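You operate a simulated robot arm through the tools that you are given. There is no shell and no other tool.

Carry out the task below with a simulated robot arm. There is one attempt and no reset: what you move stays moved.

TASK
Brush the lint off the grey shirt, then rub soap on the patch beside its fold.
Fine: brush and soap go back on their trays. Nothing pinched, dropped or knocked over. A coat counts when it lies all over at full strength: go over it till it gets no stronger. What is to be rubbed or washed off counts as gone when no trace of it is left.

It is judged by the outcome, as a careful person would: the job done as asked, and still so three seconds after it is handed in. It fails if anything else is knocked over, pushed out of place, dropped, spilled or broken. Flat cloth is picked up by pressing the open fingertips on it (5 to 10 N) and closing them slowly along it; thin cloth reads only 2 to 8 mm in the jaws.

THE ROBOT
A 6-joint arm with a two-finger parallel gripper, fixed in place. Base frame: the origin is at the foot of the arm, x ahead of it, y to its left, z up; the work surface is at about z = 800. Lengths are in mm, angles in rad, forces in N, time in s.
With the tool pointing down near the work surface it reaches from about 260 to 680 mm from the base axis. Its first joint turns from -1.152 to 1.152 rad. Payload 2.9 kg.
The TCP is the grasp point between the finger pads, 30 mm short of the fingertips. In the tool frame z runs along the fingers and y along their closing line. The gripper opens to 110 mm. The fingers are 20 mm wide and 10 mm thick; the gripper's body (48 by 112 mm) begins 55 mm behind the TCP.
Orientation is that of the tool frame in the base frame, as a unit quaternion [x, y, z, w]. With the fingers straight down and closing along the base's y, the tool's x points along the base's -x, its y along +y and its z along -z.

THE INTERFACE
- The arm moves only by the tool send_rows. Its argument "rows" is a list of rows, each a list of 3 entries, a list of its own where there are three numbers: the gripper command, from -1 (fully open) to 1 (shut), values between in proportion, then the shift along the tool's x, y, z in mm, then the turn, a rotation vector about the tool's x, y, z in rad. In form: [[hand, [dx, dy, dz], [wx, wy, wz]], ...]. A call has 1 to 20 rows; each row is the pose to reach, as a shift and turn from the pose commanded when the call began, along the tool's axes at that moment. A row lasts 0.2 s, in which the tool goes at most 50 mm and 0.15 rad; a call with a longer step from one row to the next is refused whole, and so is a gripper value outside its range. A pose out of reach is approached as far as the arm can. The call stops where the force on the tool passes 40 N (or 10 N more than at its start, if that is more) or the arm is blocked; 0.2 s more then pass. The fingers move at their own pace (about 108 mm/s each) and stop on an object; they squeeze with about 25 N. The grip force told is the motor's: it shows also when the fingers shut on nothing. Time passes only in rows, and 0.2 s behind the last, so rows that repeat a pose let the fingers close. It gives the time, the measured TCP pose, the force on the tool (base axes), the opening and the grip force at its end, in the units of the frame above (readings bear some noise), with the torque about the TCP (base axes, N m) and any sound that the robot's microphone picked up, and new pictures: "pictures" is both (left out), scene, wrist or none.
- Cameras (640 x 400 px; columns grow to the right, rows downward): "scene" is fixed at [57.3, 419.1, 1393.2]; the picture's right is [-0.91, -0.42, 0.00], its down [-0.21, 0.45, -0.87] and it looks along [0.37, -0.78, -0.50] (base axes); focal length 322 px, centre (320, 200). "wrist" rides on the gripper at [72, 17, -103] in the tool frame; the picture's right is [-0.23, 0.97, 0.00], its down [-0.76, -0.18, -0.62] and it looks along [-0.61, -0.14, 0.78] (tool axes); focal length 222 px, centre (320, 200). There is no depth. A picture from a camera that has moved, and an enlarged one, comes with that camera's place and axes in the base frame and with its lens.
- inspect(camera, box): a new picture of the part [left, top, right, bottom] of that camera's present view, enlarged. The clock stands still meanwhile.
- job_done(): hands the job in; it is judged then, once.

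Places have to be worked out from the pictures, the camera data and where the tool is seen. Open the gripper and draw the arm clear of the work before you hand the job in, unless the task says otherwise.

The tools are called as name(argument=value, ...) on one line, values as JSON. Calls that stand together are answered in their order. send_rows: Moves the arm, as the interface text tells. Its arguments: {"type":"object","properties":{"rows":{"type":"array"},"pictures":{"type":"string","enum":["both","scene","wrist","none"]}},"required":["rows"]} The other tools are called the same way: inspect (camera, box) takes an enlarged picture of a part of a camera's view; job_done () hands the job in.

At the start:

```text
t: 0.0
eef_pos: [290.4, -313.3, 1073.6]
tool_rot: [0.0, 1.0, 0.0, 0.0]
contact_force: [-0.8, -0.4, -0.3]
ft_torque: [0.01, 0.0, -0.04]
width: 110.1
gripper_force: 0.1
```

scene: 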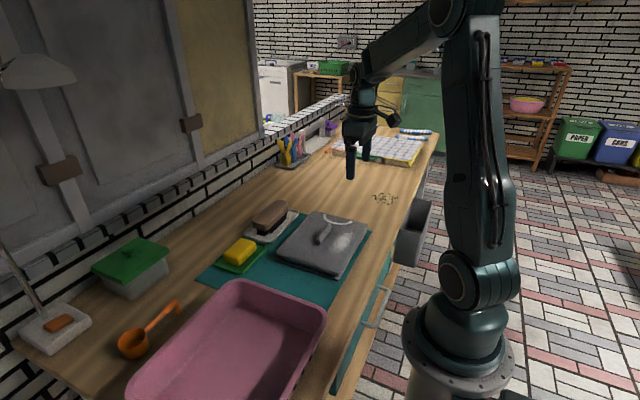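
wrist: 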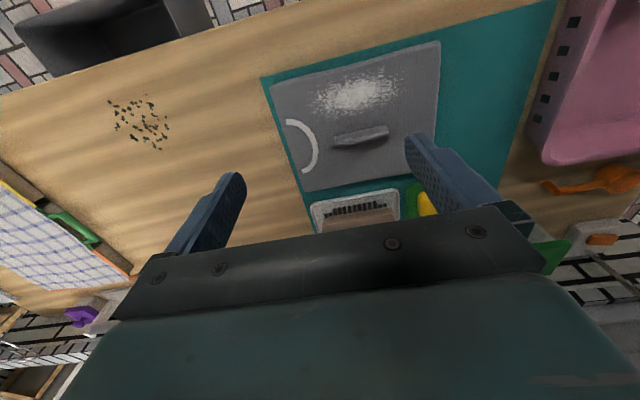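

I'll first look closer at the shirt, brush and soap in both cameras before moving.

inspect(camera="scene", box=[190, 180, 390, 305])

inspect(camera="wrist", box=[250, 20, 570, 240])

```text
3.20 times, centred on (290, 242) of scene
camera zoom: at [57.3, 419.1, 1393.2], right [-0.91, -0.42, 0.0], down [-0.21, 0.45, -0.87], along [0.37, -0.78, -0.5], focal length 1031 px, centre (416, 64)
```

zoom: 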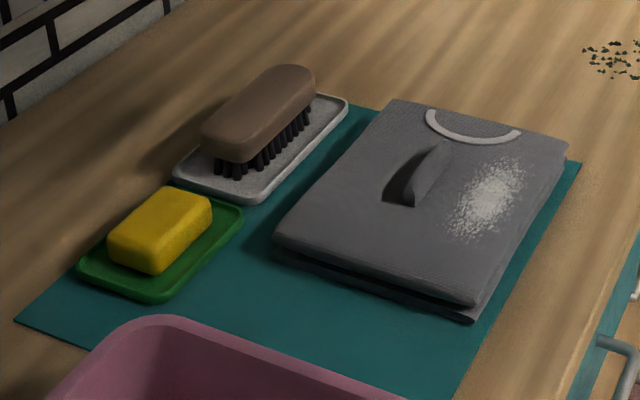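

```text
1.82 times, centred on (410, 130) of wrist
camera zoom: at [216.9, -296.5, 1175.3], right [0.23, 0.97, 0.0], down [0.76, -0.18, 0.62], along [0.61, -0.14, -0.78], focal length 404 px, centre (156, 327)
```

zoom: 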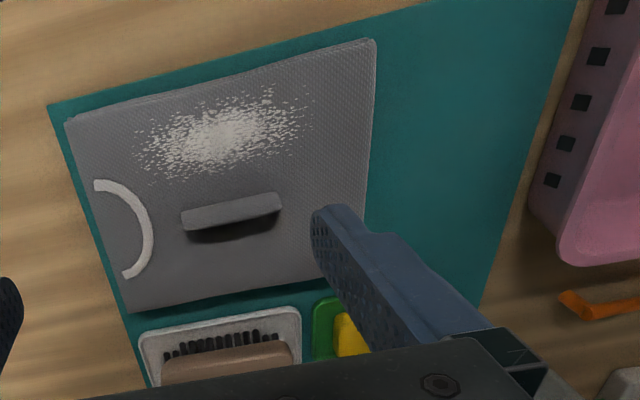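

The lint lies on the shirt at about x 283–342, y −336…−194, the standing fold at about x 380, y −302…−217, and the brush and soap are further out near x 550. I see no clear soap patch yet, so I move the arm up and outward to look down from other places.

send_rows(rows=[[-1, [-35, 20, -5], [0, 0, 0]], [-1, [-70, 40, -10], [0, 0, 0]], [-1, [-105, 60, -15], [0, 0, 0]], [-1, [-140, 83, -20], [0, 0, 0]], [-1, [-170, 83, -20], [0, 0, 0]], [-1, [-170, 83, -20], [0, 0, 0]]])

```text
t: 1.4
eef_pos: [461.5, -230.2, 1093.6]
tool_rot: [-0.001, 1.0, 0.0, 0.0]
contact_force: [0.8, 0.4, 0.0]
ft_torque: [0.02, 0.0, 0.04]
width: 109.7
gripper_force: 0.2
camera wrist: at [387.6, -213.8, 1195.8], right [0.23, 0.97, 0.0], down [0.76, -0.18, 0.62], along [0.61, -0.14, -0.78], focal length 222 px, centre (320, 200)
```

scene: 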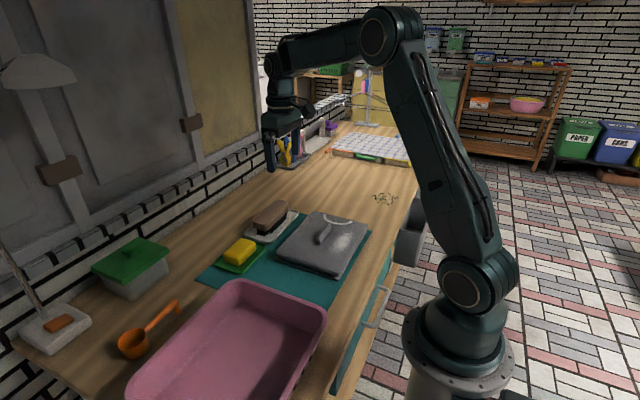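
wrist: 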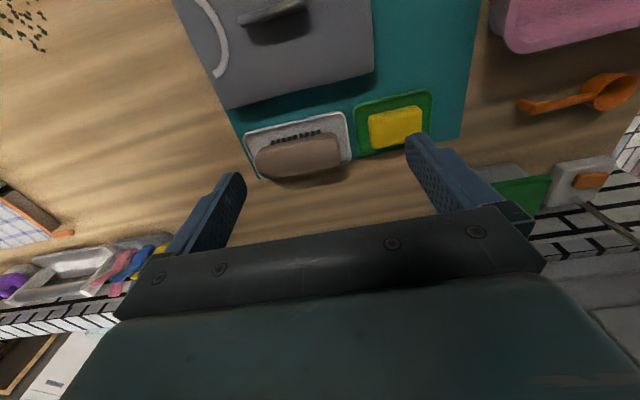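

inspect(camera="wrist", box=[170, 0, 490, 200])

inspect(camera="scene", box=[270, 200, 380, 285])

```text
2.00 times, centred on (330, 100) of wrist
camera zoom: at [387.6, -213.8, 1195.8], right [0.23, 0.97, 0.0], down [0.76, -0.18, 0.62], along [0.61, -0.14, -0.78], focal length 444 px, centre (300, 400)
```

zoom: 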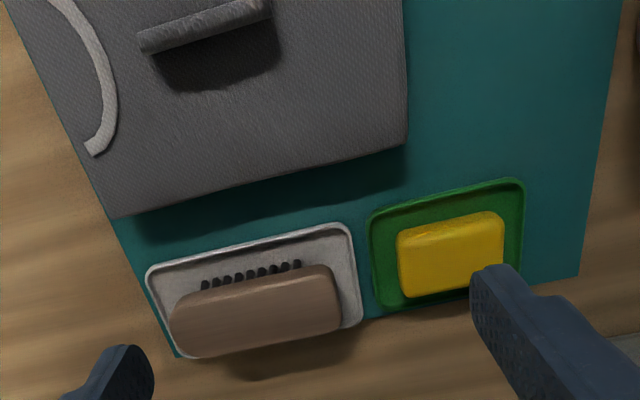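

```text
4.71 times, centred on (325, 242) of scene
camera zoom: at [57.3, 419.1, 1393.2], right [-0.91, -0.42, 0.0], down [-0.21, 0.45, -0.87], along [0.37, -0.78, -0.5], focal length 1516 px, centre (296, 0)
```

zoom: 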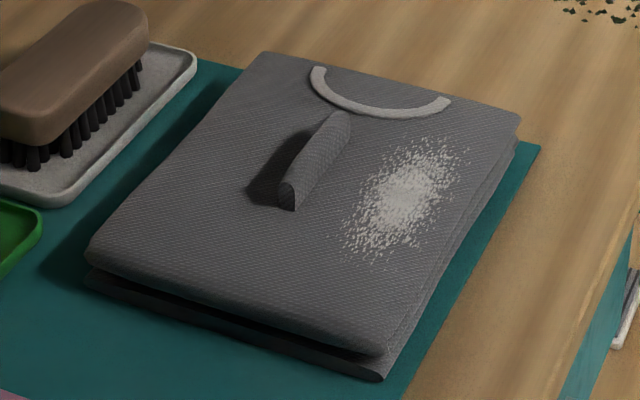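

The dark area behind the fold could be shadow or could hide a stain. I tilt the tool so the wrist camera looks back at the far side of the fold.

send_rows(rows=[[-1, [-10, -5, 20], [0, 0.12, 0]], [-1, [-20, -10, 40], [0, 0.24, 0]], [-1, [-30, -15, 60], [0, 0.36, 0]], [-1, [-39, -20, 80], [0, 0.48, 0]], [-1, [-45, -20, 93], [0, 0.6, 0]], [-1, [-45, -20, 93], [0, 0.7, 0]], [-1, [-45, -20, 93], [0, 0.7, 0]]], pictures="wrist")

```text
t: 2.6
eef_pos: [501.8, -244.5, 999.5]
tool_rot: [0.07, 0.962, 0.02, -0.264]
contact_force: [0.1, -3.0, -22.9]
ft_torque: [0.23, 0.0, 0.02]
width: 109.7
gripper_force: 0.1
out of reach, approached as far as the arm can: row 2, 3, 5
stopped in row 5: the force on the tool passed its limit at 91 N (the readings are from after the stop); the commanded pose is now the measured one
camera wrist: at [493.7, -226.6, 1124.5], right [0.33, 0.94, -0.12], down [0.94, -0.32, 0.15], along [0.1, -0.16, -0.98], focal length 222 px, centre (320, 200)
```

wrist: 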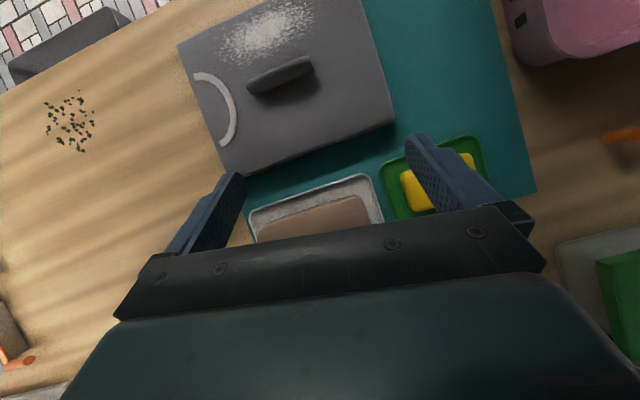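

The call stopped with a force spike and reach limits. I check the scene picture to see whether something was touched, and enlarge the fold in the wrist view.

inspect(camera="scene", box=[0, 0, 640, 400])

inspect(camera="wrist", box=[170, 0, 410, 150])

```text
1.00 times, centred on (320, 200) of scene (not enlarged: the box is as wide or as high as the picture)
camera zoom: at [57.3, 419.0, 1393.2], right [-0.91, -0.42, 0.0], down [-0.21, 0.45, -0.87], along [0.37, -0.78, -0.5], focal length 322 px, centre (320, 200)
```

zoom: 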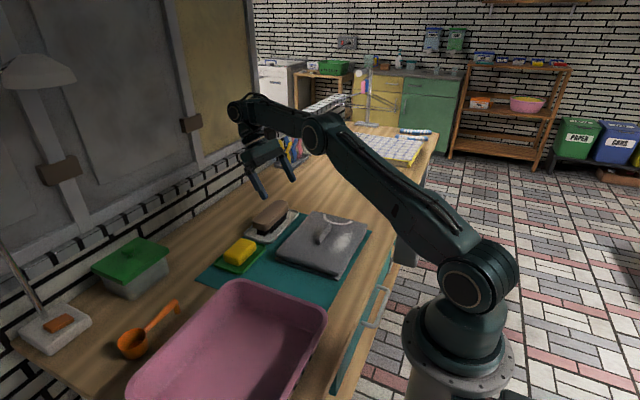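

```text
2.67 times, centred on (290, 75) of wrist
camera zoom: at [493.7, -226.6, 1124.5], right [0.33, 0.94, -0.12], down [0.94, -0.32, 0.15], along [0.1, -0.16, -0.98], focal length 592 px, centre (400, 533)
```

zoom: 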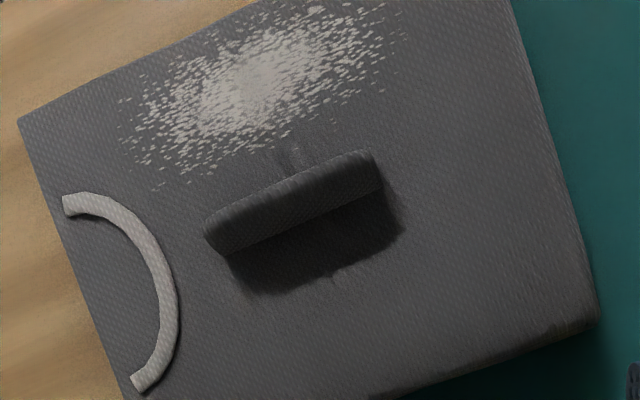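

Nothing appears touched; the arm was simply near full stretch. There seems to be a faint discoloration around the fold, so I enlarge further.

inspect(camera="wrist", box=[230, 40, 340, 125])

inspect(camera="scene", box=[300, 205, 360, 250])

```text
4.71 times, centred on (285, 82) of wrist
camera zoom: at [493.7, -226.6, 1124.5], right [0.33, 0.94, -0.12], down [0.94, -0.32, 0.15], along [0.1, -0.16, -0.98], focal length 1045 px, centre (485, 753)
```

zoom: 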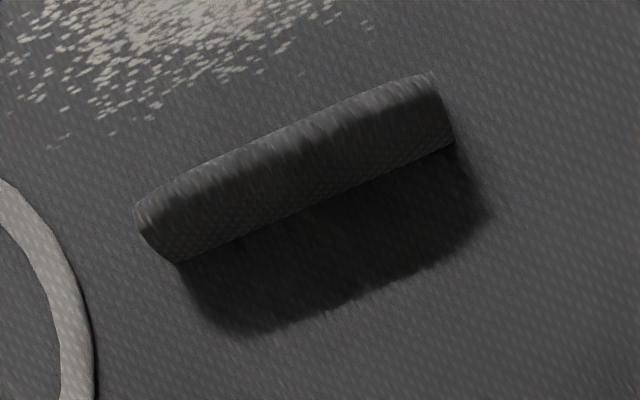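

```text
8.89 times, centred on (330, 228) of scene
camera zoom: at [57.3, 419.0, 1393.2], right [-0.91, -0.42, 0.0], down [-0.21, 0.45, -0.87], along [0.37, -0.78, -0.5], focal length 2864 px, centre (231, -44)
```

zoom: 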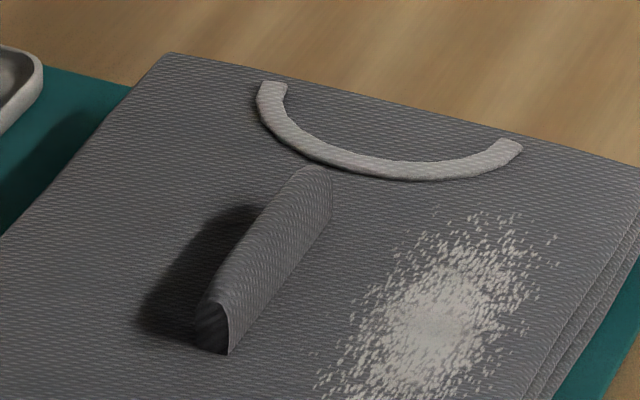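

No stain shows clearly yet. I back out of the stretched pose to a milder tilt closer above the fold for a better look into the shaded side.

send_rows(rows=[[-1, [8, -2, 16], [0.014, -0.07, -0.033]], [-1, [16, -4.5, 32], [0.028, -0.14, -0.066]], [-1, [24, -6.5, 49], [0.042, -0.21, -0.1]], [-1, [32.5, -9, 65], [0.057, -0.285, -0.135]], [-1, [32.5, -9, 65], [0.057, -0.285, -0.135]]], pictures="wrist")

```text
t: 3.8
eef_pos: [489.0, -265.8, 983.2]
tool_rot: [-0.001, 0.992, 0.0, -0.128]
contact_force: [-0.3, -0.1, -0.2]
ft_torque: [-0.01, -0.01, -0.02]
width: 110.1
gripper_force: 0.1
out of reach, approached as far as the arm can: row 3, 4, 5
camera wrist: at [444.6, -249.1, 1101.6], right [0.22, 0.97, -0.06], down [0.9, -0.18, 0.41], along [0.39, -0.14, -0.91], focal length 222 px, centre (320, 200)
```

wrist: 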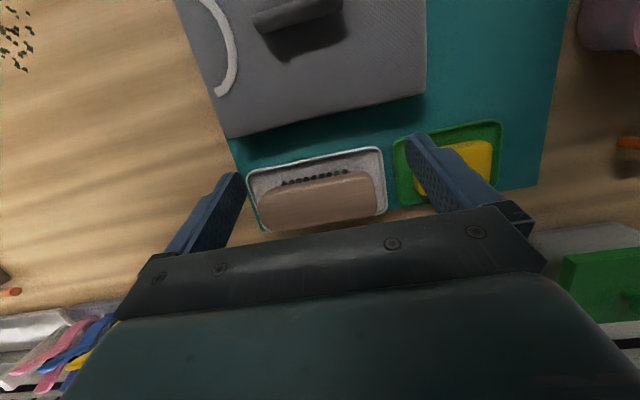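

This tilt is at a wrist limit, so I won't push it further. From here the camera looks onto the far side of the fold; I enlarge it.

inspect(camera="wrist", box=[220, 0, 380, 100])

inspect(camera="wrist", box=[230, 110, 510, 260])

```text
4.00 times, centred on (300, 50) of wrist
camera zoom: at [444.6, -249.1, 1101.6], right [0.22, 0.97, -0.06], down [0.9, -0.18, 0.41], along [0.39, -0.14, -0.91], focal length 888 px, centre (400, 800)
```

zoom: 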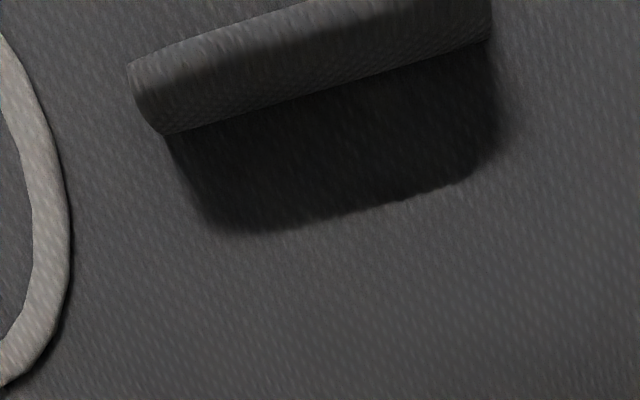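

```text
2.29 times, centred on (370, 185) of wrist
camera zoom: at [444.6, -249.1, 1101.6], right [0.22, 0.97, -0.06], down [0.9, -0.18, 0.41], along [0.39, -0.14, -0.91], focal length 508 px, centre (206, 234)
```

zoom: 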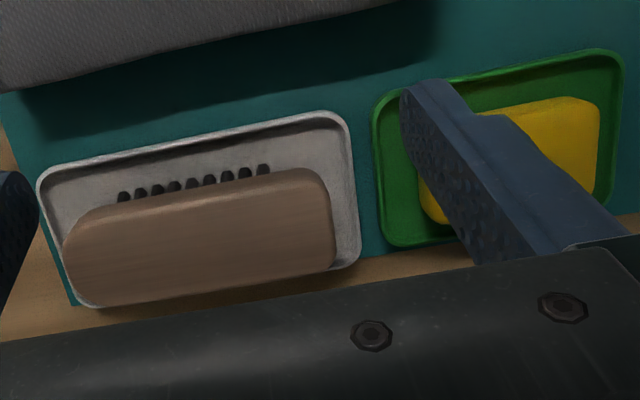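

Only shadow shows there, so any patch likely appears once the lint is gone. Next I measure the brush and soap with enlarged scene views.

inspect(camera="scene", box=[240, 190, 304, 250])

inspect(camera="scene", box=[205, 230, 285, 280])

```text
6.67 times, centred on (272, 220) of scene
camera zoom: at [57.3, 419.0, 1393.2], right [-0.91, -0.42, 0.0], down [-0.21, 0.45, -0.87], along [0.37, -0.78, -0.5], focal length 2148 px, centre (640, 67)
```

zoom: 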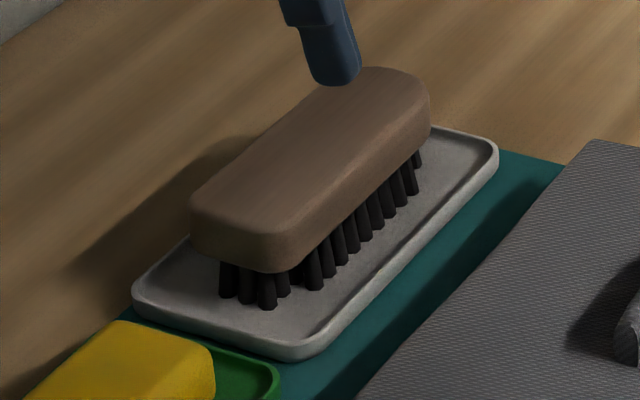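

```text
8.00 times, centred on (245, 255) of scene
camera zoom: at [57.3, 419.0, 1393.2], right [-0.91, -0.42, 0.0], down [-0.21, 0.45, -0.87], along [0.37, -0.78, -0.5], focal length 2578 px, centre (920, -240)
```

zoom: 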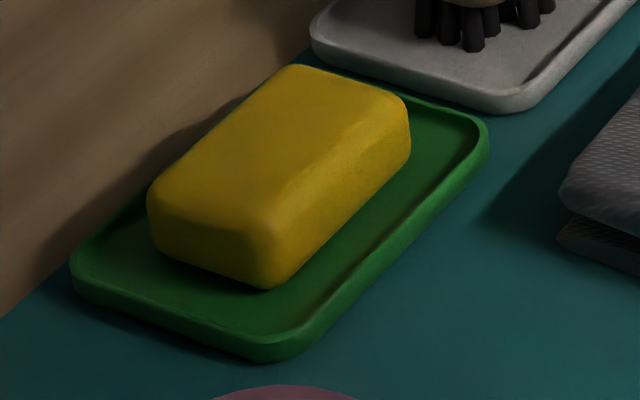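

From both cameras I judge: brush body x 535–582, y −365…−222, z 828–857 (bristles down to ~806) on a tray x 512–606; soap x 535–587, y −157…−84, z 806–836 on the green tray. First I straighten the tool to point down again and check the pose.

send_rows(rows=[[-1, [0, 0, 0], [0, -0.1, 0]], [-1, [0, 0, 0], [0, -0.2, 0]], [-1, [0, 0, 0], [0, -0.255, 0]], [-1, [0, 0, 0], [0, -0.255, 0]]], pictures="none")

```text
t: 4.8
eef_pos: [535.7, -293.2, 1003.5]
tool_rot: [-0.001, 1.0, 0.001, 0.001]
contact_force: [-0.8, 0.2, 0.3]
ft_torque: [-0.02, 0.04, -0.05]
width: 109.7
gripper_force: 0.2
out of reach, approached as far as the arm can: row 1, 2, 3, 4
```

The reported pose isn't where I expected, so I take a look at the arm's posture in the scene.

inspect(camera="scene", box=[0, 0, 640, 400])

inspect(camera="scene", box=[200, 50, 520, 250])

```text
1.00 times, centred on (320, 200) of scene (not enlarged: the box is as wide or as high as the picture)
camera zoom: at [57.3, 419.0, 1393.2], right [-0.91, -0.42, 0.0], down [-0.21, 0.45, -0.87], along [0.37, -0.78, -0.5], focal length 322 px, centre (320, 200)
```

zoom: 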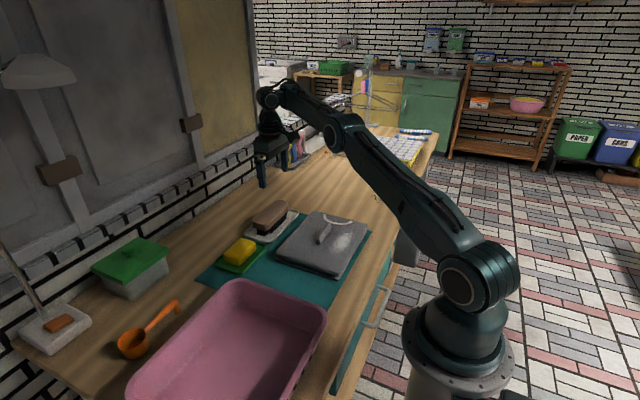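

```text
2.00 times, centred on (360, 150) of scene
camera zoom: at [57.3, 419.0, 1393.2], right [-0.91, -0.42, 0.0], down [-0.21, 0.45, -0.87], along [0.37, -0.78, -0.5], focal length 644 px, centre (240, 300)
```

zoom: 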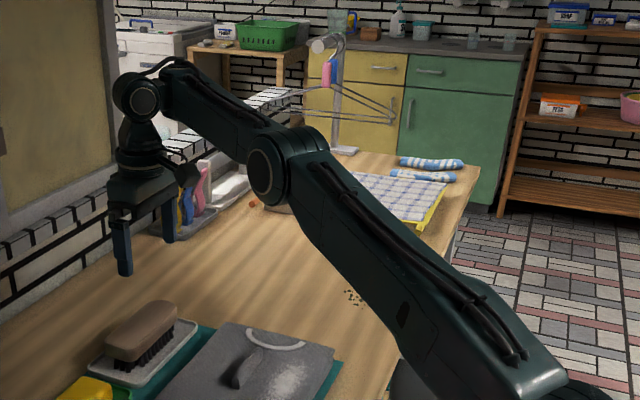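

The picture shows the elbow flipped to hang below (arm went through its stretched pose), which explains the inward limit. I'll stretch the arm outward again, then bring it down so the elbow bends back up, well above everything.

send_rows(rows=[[-1, [-25, -14, -8], [0, 0, 0]], [-1, [-50, -28, -16], [0, 0, 0]], [-1, [-75, -42, -24], [0, 0, 0]], [-1, [-100, -55, -32], [0, 0, 0]], [-1, [-120, -66, -40], [0, 0, 0]], [-1, [-120, -66, -40], [0, 0, 0]]], pictures="scene")

```text
t: 6.2
eef_pos: [581.2, -315.0, 1028.7]
tool_rot: [-0.001, 1.0, 0.0, -0.001]
contact_force: [-0.4, 0.0, -0.5]
ft_torque: [0.02, 0.04, -0.02]
width: 110.0
gripper_force: 0.2
out of reach, approached as far as the arm can: row 2, 3, 4, 5, 6
```

scene: 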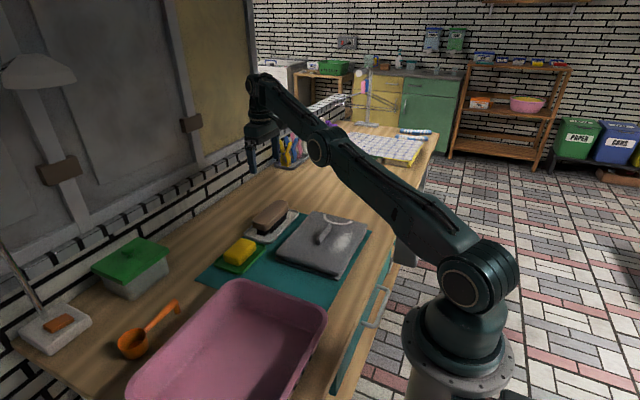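

The arm is now stretched almost straight at r≈661. I push slightly outward and downward so the elbow bends upward, then draw it in.

send_rows(rows=[[-1, [-10, -5, 25], [0, 0, 0]], [-1, [-20, -10, 50], [0, 0, 0]], [-1, [-20, -10, 80], [0, 0, 0]], [-1, [0, 0, 85], [0, 0, 0]], [-1, [20, 11, 85], [0, 0, 0]], [-1, [40, 22, 85], [0, 0, 0]], [-1, [60, 33, 85], [0, 0, 0]], [-1, [60, 33, 85], [0, 0, 0]]], pictures="scene")

```text
t: 8.0
eef_pos: [518.6, -280.3, 937.8]
tool_rot: [-0.001, 1.0, 0.001, 0.001]
contact_force: [-0.2, -0.2, 0.6]
ft_torque: [-0.01, 0.02, 0.01]
width: 110.1
gripper_force: 0.0
out of reach, approached as far as the arm can: row 1, 2, 3, 4
```

scene: 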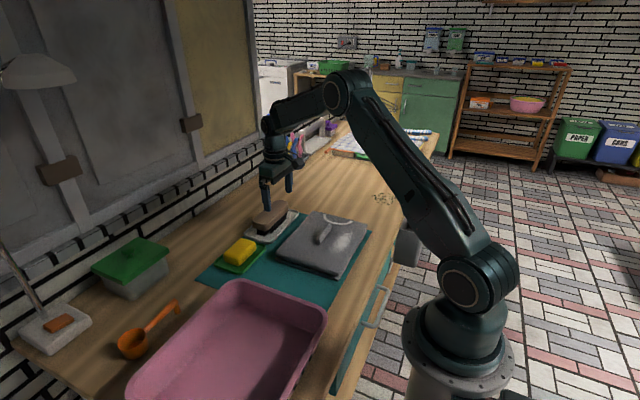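

The elbow is back up. Now I move over the brush and turn the gripper 90° so the fingers close across the brush's narrow side (along base x).

send_rows(rows=[[-1, [-5, -2, -4], [0, 0, 0.14]], [-1, [-10, -4, -8], [0, 0, 0.28]], [-1, [-15, -6, -12], [0, 0, 0.42]], [-1, [-20, -8, -16], [0, 0, 0.56]], [-1, [-25, -9, -20], [0, 0, 0.7]], [-1, [-30, -9, -22], [0, 0, 0.84]], [-1, [-35, -9, -22], [0, 0, 0.98]], [-1, [-39, -9, -22], [0, 0, 1.12]], [-1, [-39, -9, -22], [0, 0, 1.26]], [-1, [-39, -9, -22], [0, 0, 1.4]], [-1, [-39, -9, -22], [0, 0, 1.5]], [-1, [-39, -9, -22], [0, 0, 1.5708]], [-1, [-39, -9, -22], [0, 0, 1.5708]]])

```text
t: 10.8
eef_pos: [556.4, -289.7, 961.7]
tool_rot: [0.707, 0.707, 0.0, 0.0]
contact_force: [-0.5, 0.3, 0.1]
ft_torque: [0.01, -0.01, -0.01]
width: 109.8
gripper_force: 0.0
camera wrist: at [572.7, -217.2, 1063.9], right [0.97, -0.23, 0.0], down [-0.18, -0.76, 0.62], along [-0.14, -0.61, -0.78], focal length 222 px, centre (320, 200)
```

scene: 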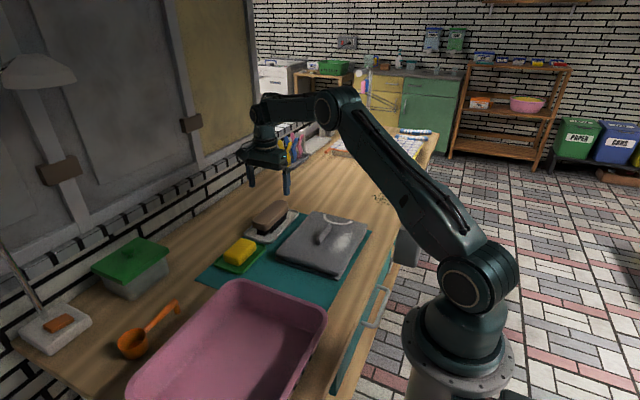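
wrist: 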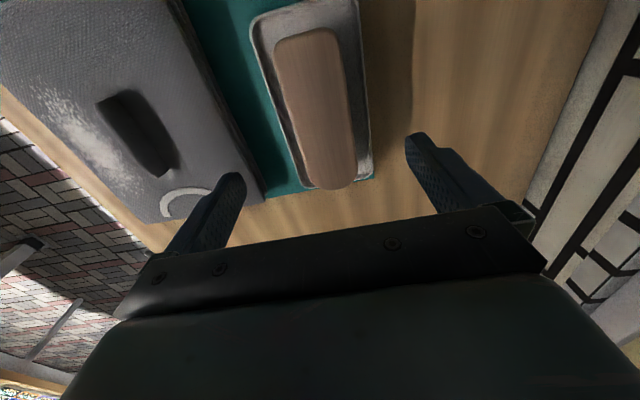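

The turn worked. I enlarge the brush in this near-overhead wrist view to fix its exact place.

inspect(camera="wrist", box=[210, 0, 410, 200])

inspect(camera="wrist", box=[0, 50, 250, 230])

```text
2.00 times, centred on (310, 100) of wrist
camera zoom: at [572.7, -217.2, 1063.9], right [0.97, -0.23, 0.0], down [-0.18, -0.76, 0.62], along [-0.14, -0.61, -0.78], focal length 444 px, centre (340, 400)
```

zoom: 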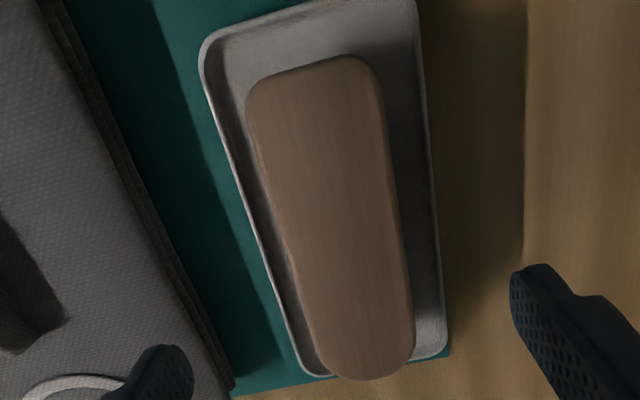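

```text
2.22 times, centred on (125, 140) of wrist
camera zoom: at [572.7, -217.2, 1063.9], right [0.97, -0.23, 0.0], down [-0.18, -0.76, 0.62], along [-0.14, -0.61, -0.78], focal length 494 px, centre (753, 333)
```

zoom: 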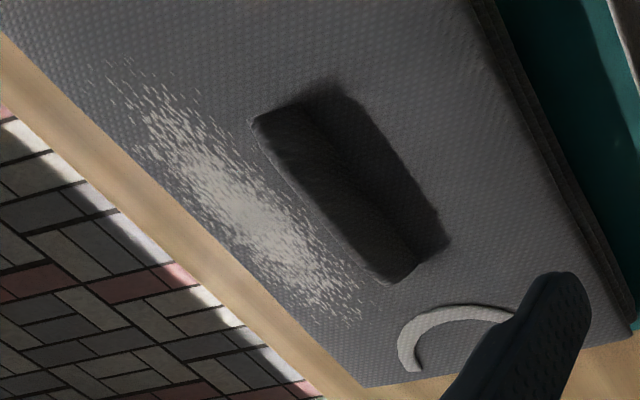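

The brush body appears centred at about x 558, y −292, with its top at z≈857 and tray rim at ≈810. I descend with open fingers to TCP z≈851 (tips at ≈821, above the rim).

send_rows(rows=[[-1, [-2, 1.6, 25], [0, 0, 0]], [-1, [-2, 1.6, 50], [0, 0, 0]], [-1, [-2, 1.6, 75], [0, 0, 0]], [-1, [-2, 1.6, 95], [0, 0, 0]], [-1, [-2, 1.6, 105], [0, 0, 0]], [-1, [-2, 1.6, 111], [0, 0, 0]], [-1, [-2, 1.6, 111], [0, 0, 0]]])

```text
t: 12.4
eef_pos: [559.4, -293.4, 849.8]
tool_rot: [0.707, 0.707, 0.0, 0.0]
contact_force: [-0.1, -0.5, 0.7]
ft_torque: [-0.01, 0.03, -0.03]
width: 110.0
gripper_force: 0.0
camera wrist: at [575.2, -220.5, 952.0], right [0.97, -0.22, 0.0], down [-0.18, -0.76, 0.62], along [-0.14, -0.61, -0.78], focal length 222 px, centre (320, 200)
```

scene: 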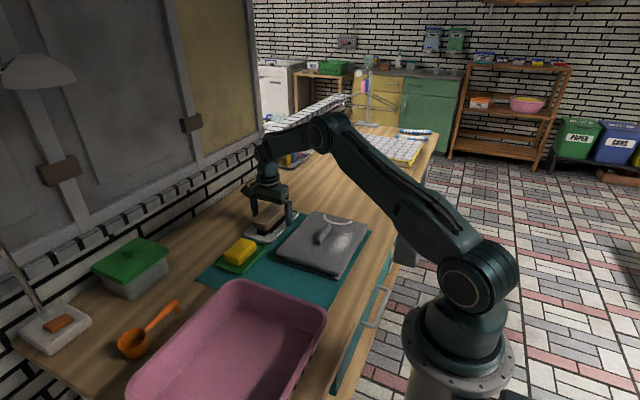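
wrist: 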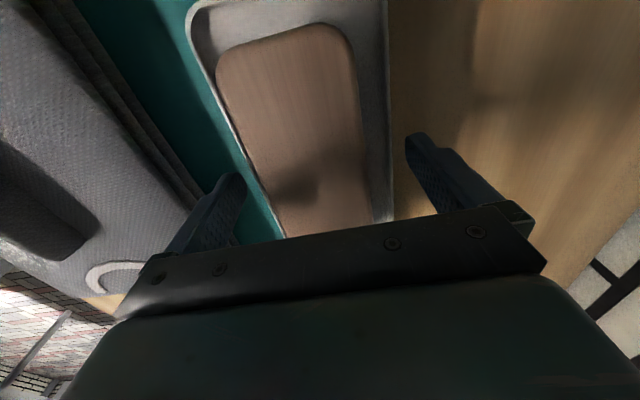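

The fingers stand on either side of the brush, with no contact. A quick enlarged look before closing.

inspect(camera="scene", box=[235, 175, 315, 250])

```text
5.33 times, centred on (275, 212) of scene
camera zoom: at [57.3, 419.0, 1393.2], right [-0.91, -0.42, 0.0], down [-0.21, 0.45, -0.87], along [0.37, -0.78, -0.5], focal length 1718 px, centre (560, 133)
```

zoom: 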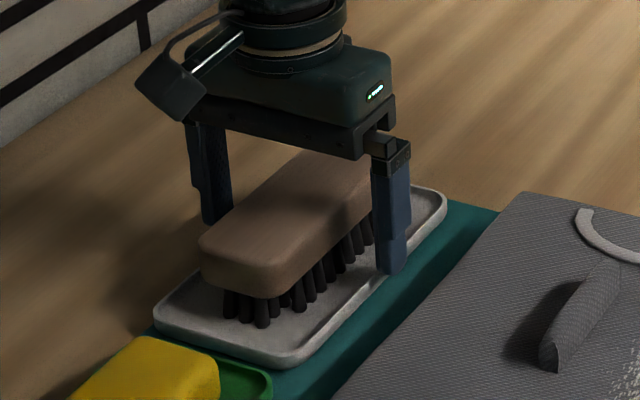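

Both fingers clear the rim and flank the brush body. I close gradually.

send_rows(rows=[[-0.6, [0, 0, 0], [0, 0, 0]], [-0.3, [0, 0, 0], [0, 0, 0]], [-0.1, [0, 0, 0], [0, 0, 0]], [0.1, [0, 0, 0], [0, 0, 0]], [0.3, [0, 0, 0], [0, 0, 0]], [0.5, [0, 0, 0], [0, 0, 0]], [0.5, [0, 0, 0], [0, 0, 0]]], pictures="wrist")

```text
t: 14.0
eef_pos: [559.1, -292.4, 848.9]
tool_rot: [0.707, 0.708, 0.0, 0.0]
contact_force: [-0.1, 0.4, -0.2]
ft_torque: [0.01, 0.0, -0.01]
width: 55.8
gripper_force: 25.0
camera wrist: at [575.1, -220.4, 952.1], right [0.97, -0.22, 0.0], down [-0.18, -0.76, 0.62], along [-0.14, -0.61, -0.78], focal length 222 px, centre (320, 200)
```

wrist: 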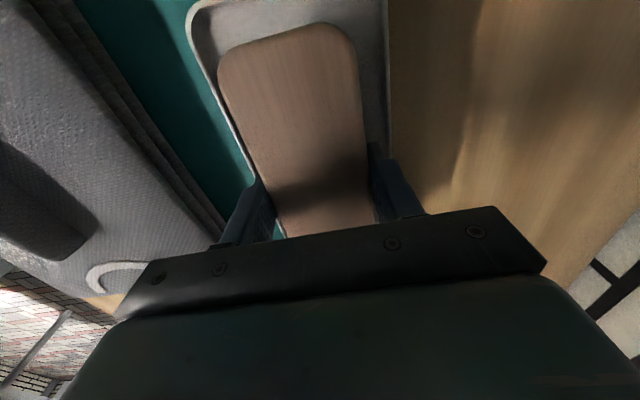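

Brush is gripped at 55.8 mm with 25 N. I lift it straight up 80 mm and check it hangs level.

send_rows(rows=[[0.5, [0, 0, -10], [0, 0, 0]], [0.5, [0, 0, -25], [0, 0, 0]], [0.5, [0, 0, -45], [0, 0, 0]], [0.5, [0, 0, -65], [0, 0, 0]], [0.5, [0, 0, -80], [0, 0, 0]], [0.5, [0, 0, -80], [0, 0, 0]]])

inspect(camera="scene", box=[225, 150, 325, 250])

```text
t: 15.4
eef_pos: [559.6, -293.1, 931.2]
tool_rot: [0.707, 0.708, 0.0, 0.0]
contact_force: [-0.9, 0.0, -1.1]
ft_torque: [-0.02, 0.02, 0.0]
width: 55.7
gripper_force: 25.0
camera wrist: at [574.7, -220.5, 1033.9], right [0.97, -0.22, 0.0], down [-0.18, -0.76, 0.62], along [-0.14, -0.61, -0.78], focal length 222 px, centre (320, 200)
```

scene: 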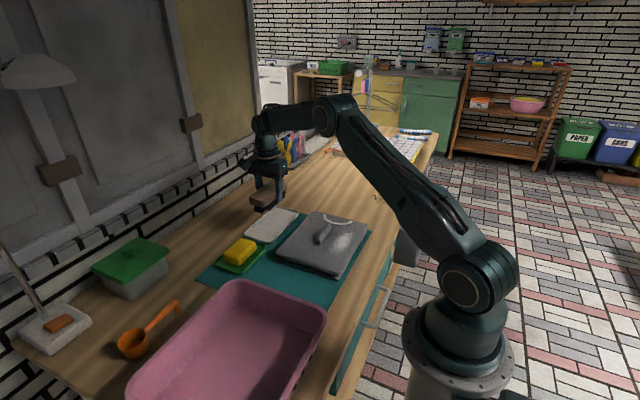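
wrist: 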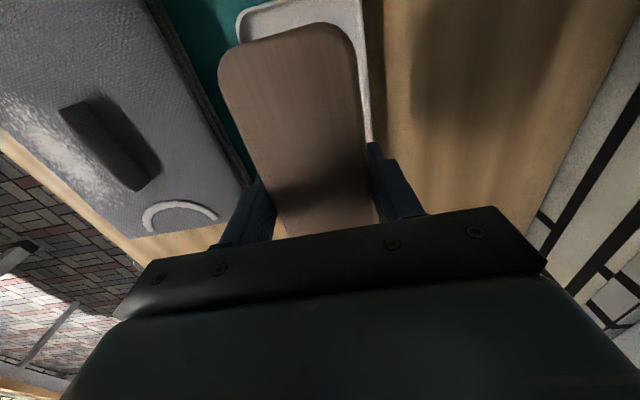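

```text
4.00 times, centred on (275, 200) of scene
camera zoom: at [57.3, 419.0, 1393.2], right [-0.91, -0.42, 0.0], down [-0.21, 0.45, -0.87], along [0.37, -0.78, -0.5], focal length 1289 px, centre (500, 200)
```

zoom: 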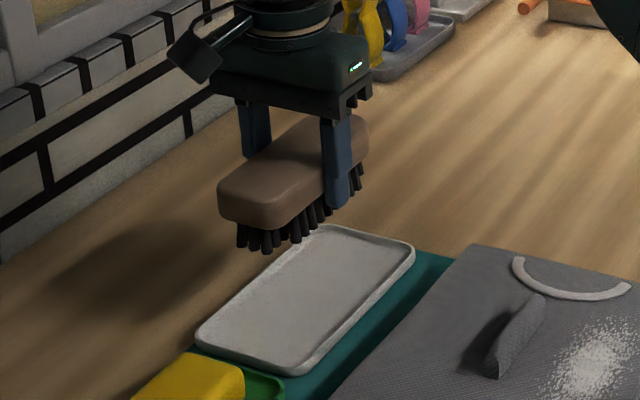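

The brush hangs level and the tray stays empty behind. I carry it over to above the lint (about x 312, y −265), bristles passing well above the fold.

send_rows(rows=[[0.5, [4, -35, 0], [0, 0, 0]], [0.5, [8, -75, 0], [0, 0, 0]], [0.5, [13, -115, 0], [0, 0, 0]], [0.5, [18, -155, 0], [0, 0, 0]], [0.5, [22, -195, 0], [0, 0, 0]], [0.5, [26, -230, 0], [0, 0, 0]], [0.5, [28, -248, 0], [0, 0, 0]], [0.5, [28, -248, 0], [0, 0, 0]]])

inspect(camera="scene", box=[270, 160, 390, 290])

```text
t: 17.2
eef_pos: [310.1, -263.6, 930.0]
tool_rot: [0.706, 0.709, 0.0, 0.0]
contact_force: [0.5, -0.3, -1.1]
ft_torque: [0.0, -0.01, -0.01]
width: 55.5
gripper_force: 24.8
camera wrist: at [326.6, -191.7, 1032.5], right [0.97, -0.22, 0.0], down [-0.18, -0.76, 0.62], along [-0.14, -0.61, -0.78], focal length 222 px, centre (320, 200)
```

scene: 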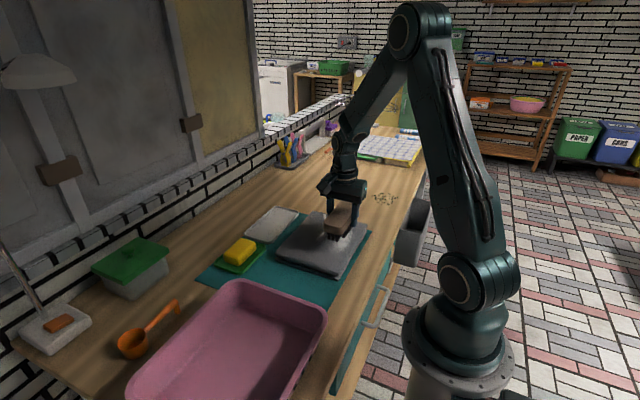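
wrist: 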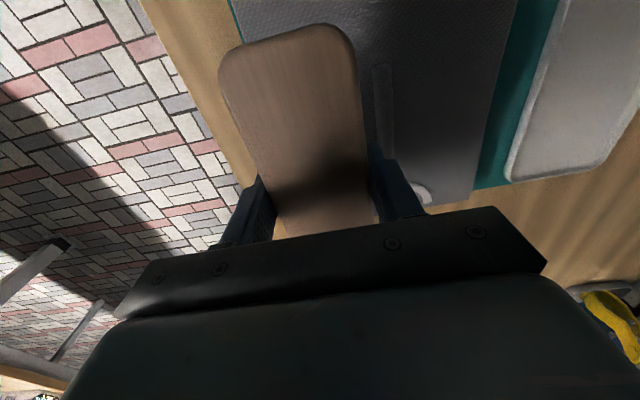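

```text
3.08 times, centred on (330, 225) of scene
camera zoom: at [57.3, 419.0, 1393.2], right [-0.91, -0.42, 0.0], down [-0.21, 0.45, -0.87], along [0.37, -0.78, -0.5], focal length 991 px, centre (289, 123)
```

zoom: 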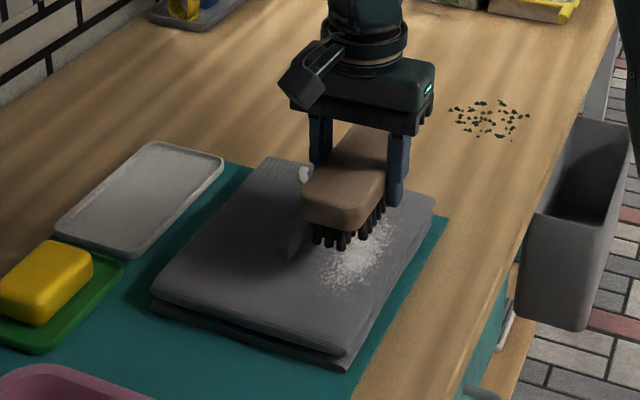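

I enlarge the wrist view to measure the gap between the held brush's outer finger and the fold.

inspect(camera="wrist", box=[330, 20, 490, 220])

```text
2.00 times, centred on (410, 120) of wrist
camera zoom: at [326.6, -191.7, 1032.5], right [0.97, -0.22, 0.0], down [-0.18, -0.76, 0.62], along [-0.14, -0.61, -0.78], focal length 444 px, centre (140, 360)
```

zoom: 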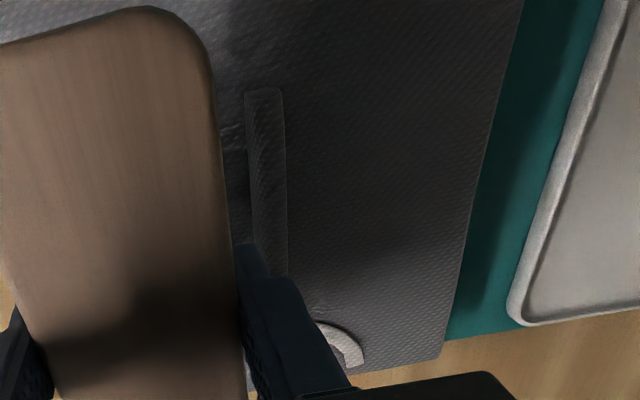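

The fold lies about x 358–375, y −308…−223, so with the brush at TCP x ≤ 316 the outer finger clears it. I descend slowly toward the lint to find the contact height (expected TCP z≈880).

send_rows(rows=[[0.5, [0, -2, 15], [0, 0, 0]], [0.5, [0, -2, 30], [0, 0, 0]], [0.5, [0, -2, 40], [0, 0, 0]], [0.5, [0, -2, 44], [0, 0, 0]], [0.5, [0, -2, 46], [0, 0, 0]], [0.5, [0, -2, 46], [0, 0, 0]]], pictures="none")

inspect(camera="scene", box=[280, 190, 380, 270])

```text
t: 18.6
eef_pos: [309.1, -265.9, 884.7]
tool_rot: [0.707, 0.708, 0.0, 0.0]
contact_force: [0.2, 0.5, -1.5]
ft_torque: [0.02, 0.01, 0.0]
width: 55.7
gripper_force: 24.9
```

```text
5.00 times, centred on (330, 230) of scene
camera zoom: at [57.3, 419.0, 1393.2], right [-0.91, -0.42, 0.0], down [-0.21, 0.45, -0.87], along [0.37, -0.78, -0.5], focal length 1611 px, centre (270, 50)
```

zoom: 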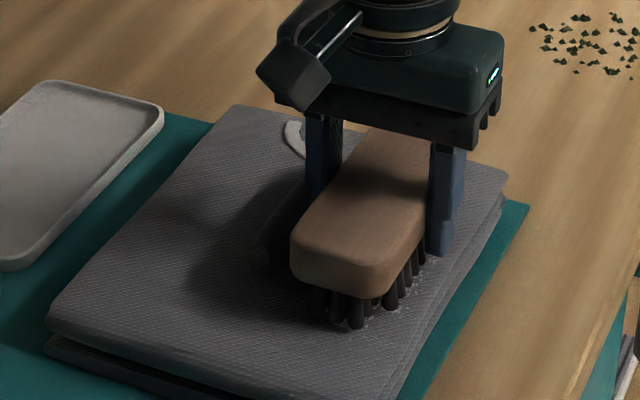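

The bristles are almost at the cloth; no contact force yet. I go down a few more millimetres in small steps.

send_rows(rows=[[0.5, [0, 0, 1], [0, 0, 0]], [0.5, [0, 0, 2], [0, 0, 0]], [0.5, [0, 0, 3], [0, 0, 0]], [0.5, [0, 0, 3], [0, 0, 0]]], pictures="none")

```text
t: 19.6
eef_pos: [307.8, -264.7, 880.7]
tool_rot: [0.707, 0.708, 0.001, 0.0]
contact_force: [0.0, 0.4, -1.6]
ft_torque: [0.0, 0.01, 0.02]
width: 55.9
gripper_force: 24.6
```

send_rows(rows=[[0.5, [0, 0, 1], [0, 0, 0]], [0.5, [0, 0, 2], [0, 0, 0]], [0.5, [0, 0, 3], [0, 0, 0]], [0.5, [0, 0, 3], [0, 0, 0]]], pictures="none")

```text
t: 20.6
eef_pos: [306.5, -263.2, 878.2]
tool_rot: [0.706, 0.708, 0.0, 0.0]
contact_force: [-1.1, 0.2, -0.8]
ft_torque: [-0.02, -0.02, 0.0]
width: 55.5
gripper_force: 25.3
```

Still no contact force at z≈878 (readings are only noise). I continue down in 1 mm steps.

send_rows(rows=[[0.5, [0, 0, 1], [0, 0, 0]], [0.5, [0, 0, 2], [0, 0, 0]], [0.5, [0, 0, 3], [0, 0, 0]], [0.5, [0, 0, 3], [0, 0, 0]]], pictures="none")

inspect(camera="scene", box=[310, 215, 370, 265])

```text
t: 21.6
eef_pos: [308.0, -263.8, 876.8]
tool_rot: [0.707, 0.707, -0.001, 0.001]
contact_force: [-3.5, -1.8, 23.0]
ft_torque: [-0.01, 0.11, 0.0]
width: 55.7
gripper_force: 24.9
```

```text
8.00 times, centred on (340, 240) of scene
camera zoom: at [57.0, 419.2, 1393.1], right [-0.91, -0.42, 0.0], down [-0.21, 0.45, -0.87], along [0.37, -0.78, -0.5], focal length 2578 px, centre (160, -120)
```

zoom: 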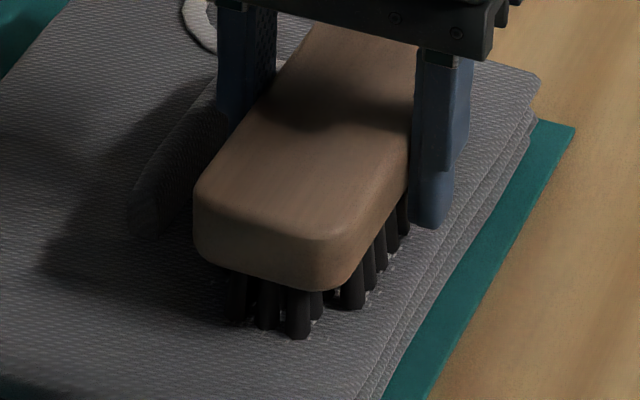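

Contact came at about z≈877 and now reads 23 N, a bit much. I ease up ~1.3 mm and make the first gentle back-and-forth strokes along x between x≈288 and 316.

send_rows(rows=[[0.5, [0, 0, -1.3], [0, 0, 0]], [0.5, [0, -5, -1.3], [0, 0, 0]], [0.5, [0, -12, -1.3], [0, 0, 0]], [0.5, [0, -18, -1.3], [0, 0, 0]], [0.5, [0, -12, -1.3], [0, 0, 0]], [0.5, [0, -5, -1.3], [0, 0, 0]], [0.5, [0, 2, -1.3], [0, 0, 0]], [0.5, [0, 8, -1.3], [0, 0, 0]], [0.5, [0, 2, -1.3], [0, 0, 0]], [0.5, [0, -5, -1.3], [0, 0, 0]], [0.5, [0, -5, -1.3], [0, 0, 0]]])

inspect(camera="scene", box=[290, 200, 380, 270])

```text
t: 24.0
eef_pos: [304.5, -264.6, 876.6]
tool_rot: [0.707, 0.707, 0.0, 0.0]
contact_force: [3.5, 1.0, 5.4]
ft_torque: [0.5, -0.09, -0.3]
width: 55.7
gripper_force: 25.2
camera wrist: at [319.7, -192.8, 978.8], right [0.97, -0.22, 0.0], down [-0.18, -0.76, 0.62], along [-0.14, -0.61, -0.78], focal length 222 px, centre (320, 200)
```

scene: 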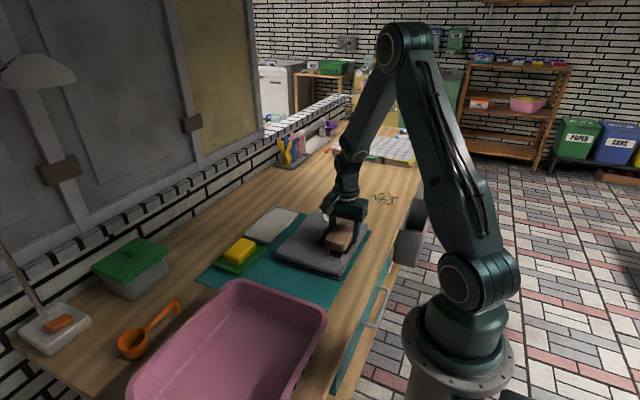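
wrist: 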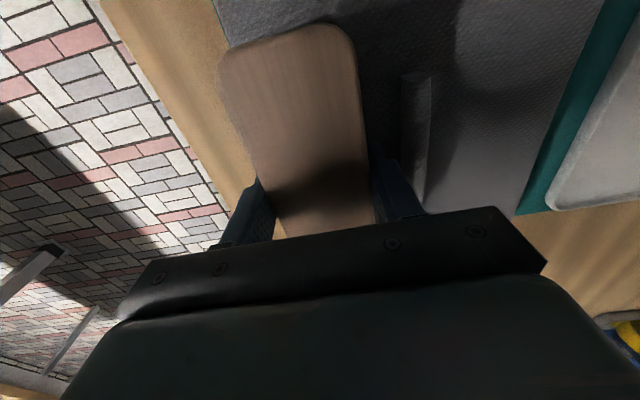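

```text
5.71 times, centred on (335, 235) of scene
camera zoom: at [57.3, 419.1, 1393.2], right [-0.91, -0.42, 0.0], down [-0.21, 0.45, -0.87], along [0.37, -0.78, -0.5], focal length 1841 px, centre (234, 0)
```

zoom: 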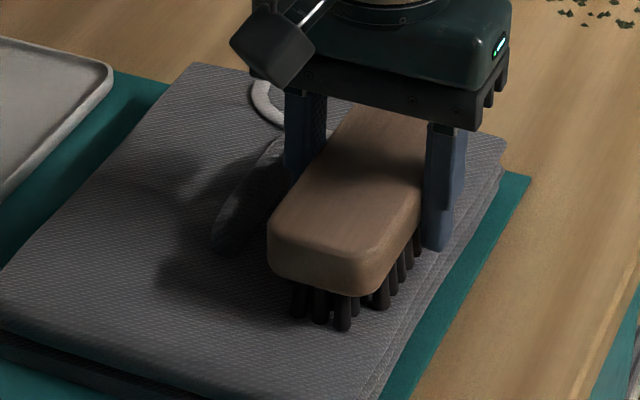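

The first strokes already cleared what's visible near the brush's end, with about 5 N contact. I continue zig-zag sweeps while shifting the brush along y to cover the full lint length.

send_rows(rows=[[0.5, [-4, 6, 0], [0, 0, 0]], [0.5, [-8, 12, 0], [0, 0, 0]], [0.5, [-12, 4, 0], [0, 0, 0]], [0.5, [-16, -5, 0], [0, 0, 0]], [0.5, [-20, -13, 0], [0, 0, 0]], [0.5, [-24, -18, 0], [0, 0, 0]], [0.5, [-26, -8, 0], [0, 0, 0]], [0.5, [-28, 4, 0], [0, 0, 0]], [0.5, [-30, 12, 0], [0, 0, 0]], [0.5, [-30, 4, 0], [0, 0, 0]], [0.5, [-30, -8, 0], [0, 0, 0]], [0.5, [-30, -18, 0], [0, 0, 0]], [0.5, [-22, -8, 0], [0, 0, 0]], [0.5, [-14, 4, 0], [0, 0, 0]], [0.5, [-6, 12, 0], [0, 0, 0]], [0.5, [2, 4, 0], [0, 0, 0]], [0.5, [10, -8, 0], [0, 0, 0]], [0.5, [18, -18, 0], [0, 0, 0]], [0.5, [24, -6, 0], [0, 0, 0]], [0.5, [28, 6, 0], [0, 0, 0]]])

inspect(camera="scene", box=[290, 200, 380, 270])

```text
t: 28.2
eef_pos: [308.8, -237.5, 876.9]
tool_rot: [0.707, 0.708, 0.0, 0.0]
contact_force: [-7.4, -2.0, 13.4]
ft_torque: [-0.43, 0.05, -0.17]
width: 55.8
gripper_force: 25.3
camera wrist: at [325.4, -165.2, 978.6], right [0.97, -0.23, 0.0], down [-0.18, -0.76, 0.62], along [-0.14, -0.61, -0.78], focal length 222 px, centre (320, 200)
```

scene: 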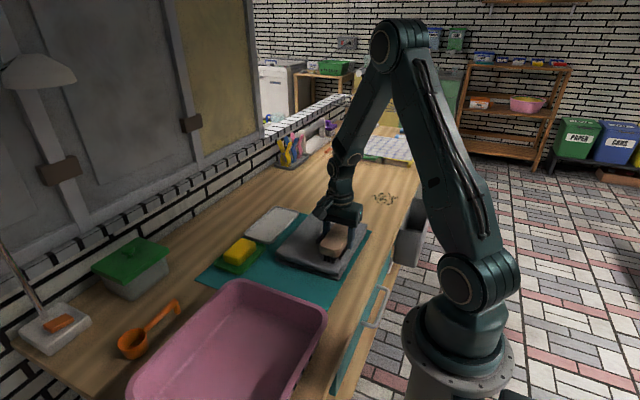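
wrist: 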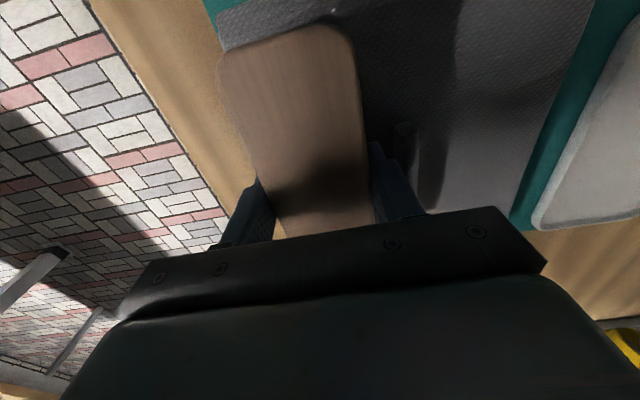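

```text
5.71 times, centred on (335, 235) of scene
camera zoom: at [57.0, 419.1, 1393.2], right [-0.91, -0.42, 0.0], down [-0.21, 0.45, -0.87], along [0.37, -0.78, -0.5], focal length 1841 px, centre (234, 0)
```

zoom: 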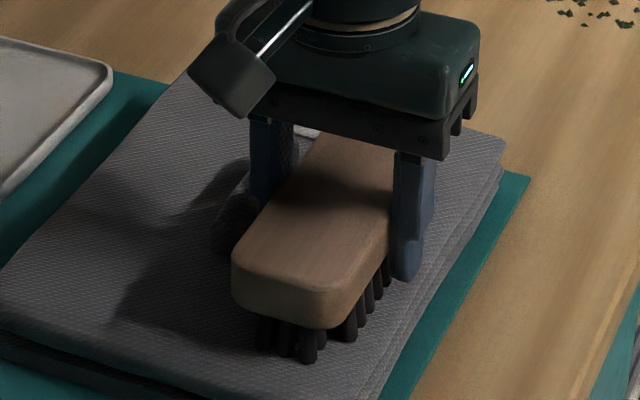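

Contact force stays moderate. I sweep a few more times toward the +y end, then lift to look at the result.

send_rows(rows=[[0.5, [4, -6, 0], [0, 0, 0]], [0.5, [8, -16, 0], [0, 0, 0]], [0.5, [12, -24, 0], [0, 0, 0]], [0.5, [16, -14, 0], [0, 0, 0]], [0.5, [20, -4, 0], [0, 0, 0]], [0.5, [24, 6, 0], [0, 0, 0]], [0.5, [26, -4, 0], [0, 0, 0]], [0.5, [26, -14, 0], [0, 0, 0]], [0.5, [26, -24, 0], [0, 0, 0]], [0.5, [20, -14, 0], [0, 0, 0]], [0.5, [14, -4, 0], [0, 0, 0]], [0.5, [8, 6, 0], [0, 0, 0]], [0.5, [0, -4, 0], [0, 0, 0]], [0.5, [-6, -14, 0], [0, 0, 0]], [0.5, [-12, -24, 0], [0, 0, 0]], [0.5, [-12, -24, -15], [0, 0, 0]], [0.5, [-12, -24, -40], [0, 0, 0]], [0.5, [20, -10, -70], [0, 0, 0]], [0.5, [60, 0, -100], [0, 0, 0]], [0.5, [90, 0, -110], [0, 0, 0]]])

inspect(camera="scene", box=[270, 200, 380, 285])

inspect(camera="wrist", box=[200, 0, 500, 230])

```text
refused: row 19 steps farther than a row can; nothing moved
```

```text
4.71 times, centred on (325, 242) of scene
camera zoom: at [57.0, 419.1, 1393.2], right [-0.91, -0.42, 0.0], down [-0.21, 0.45, -0.87], along [0.37, -0.78, -0.5], focal length 1516 px, centre (296, 0)
```

zoom: 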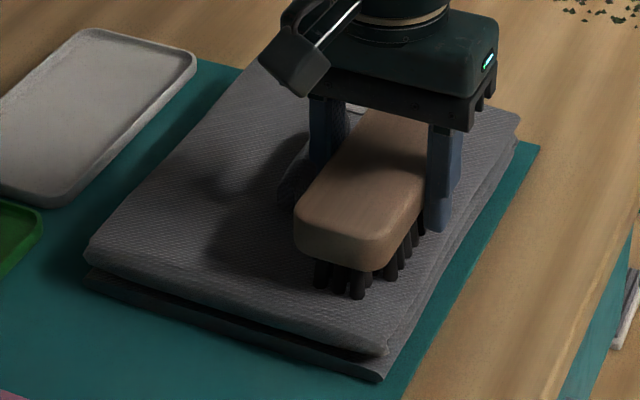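

```text
1.74 times, centred on (350, 115) of wrist
camera zoom: at [325.4, -165.2, 978.6], right [0.97, -0.23, 0.0], down [-0.18, -0.76, 0.62], along [-0.14, -0.61, -0.78], focal length 386 px, centre (268, 348)
```

zoom: 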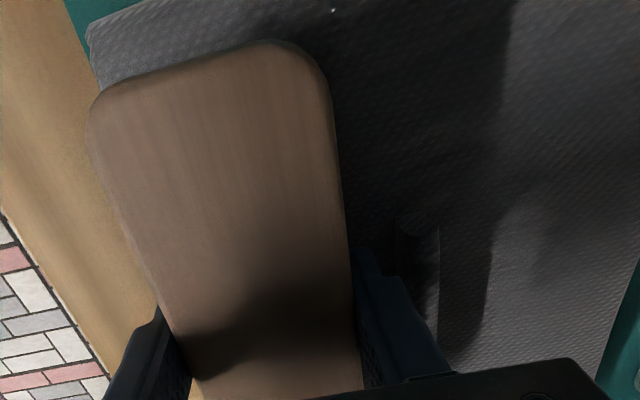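

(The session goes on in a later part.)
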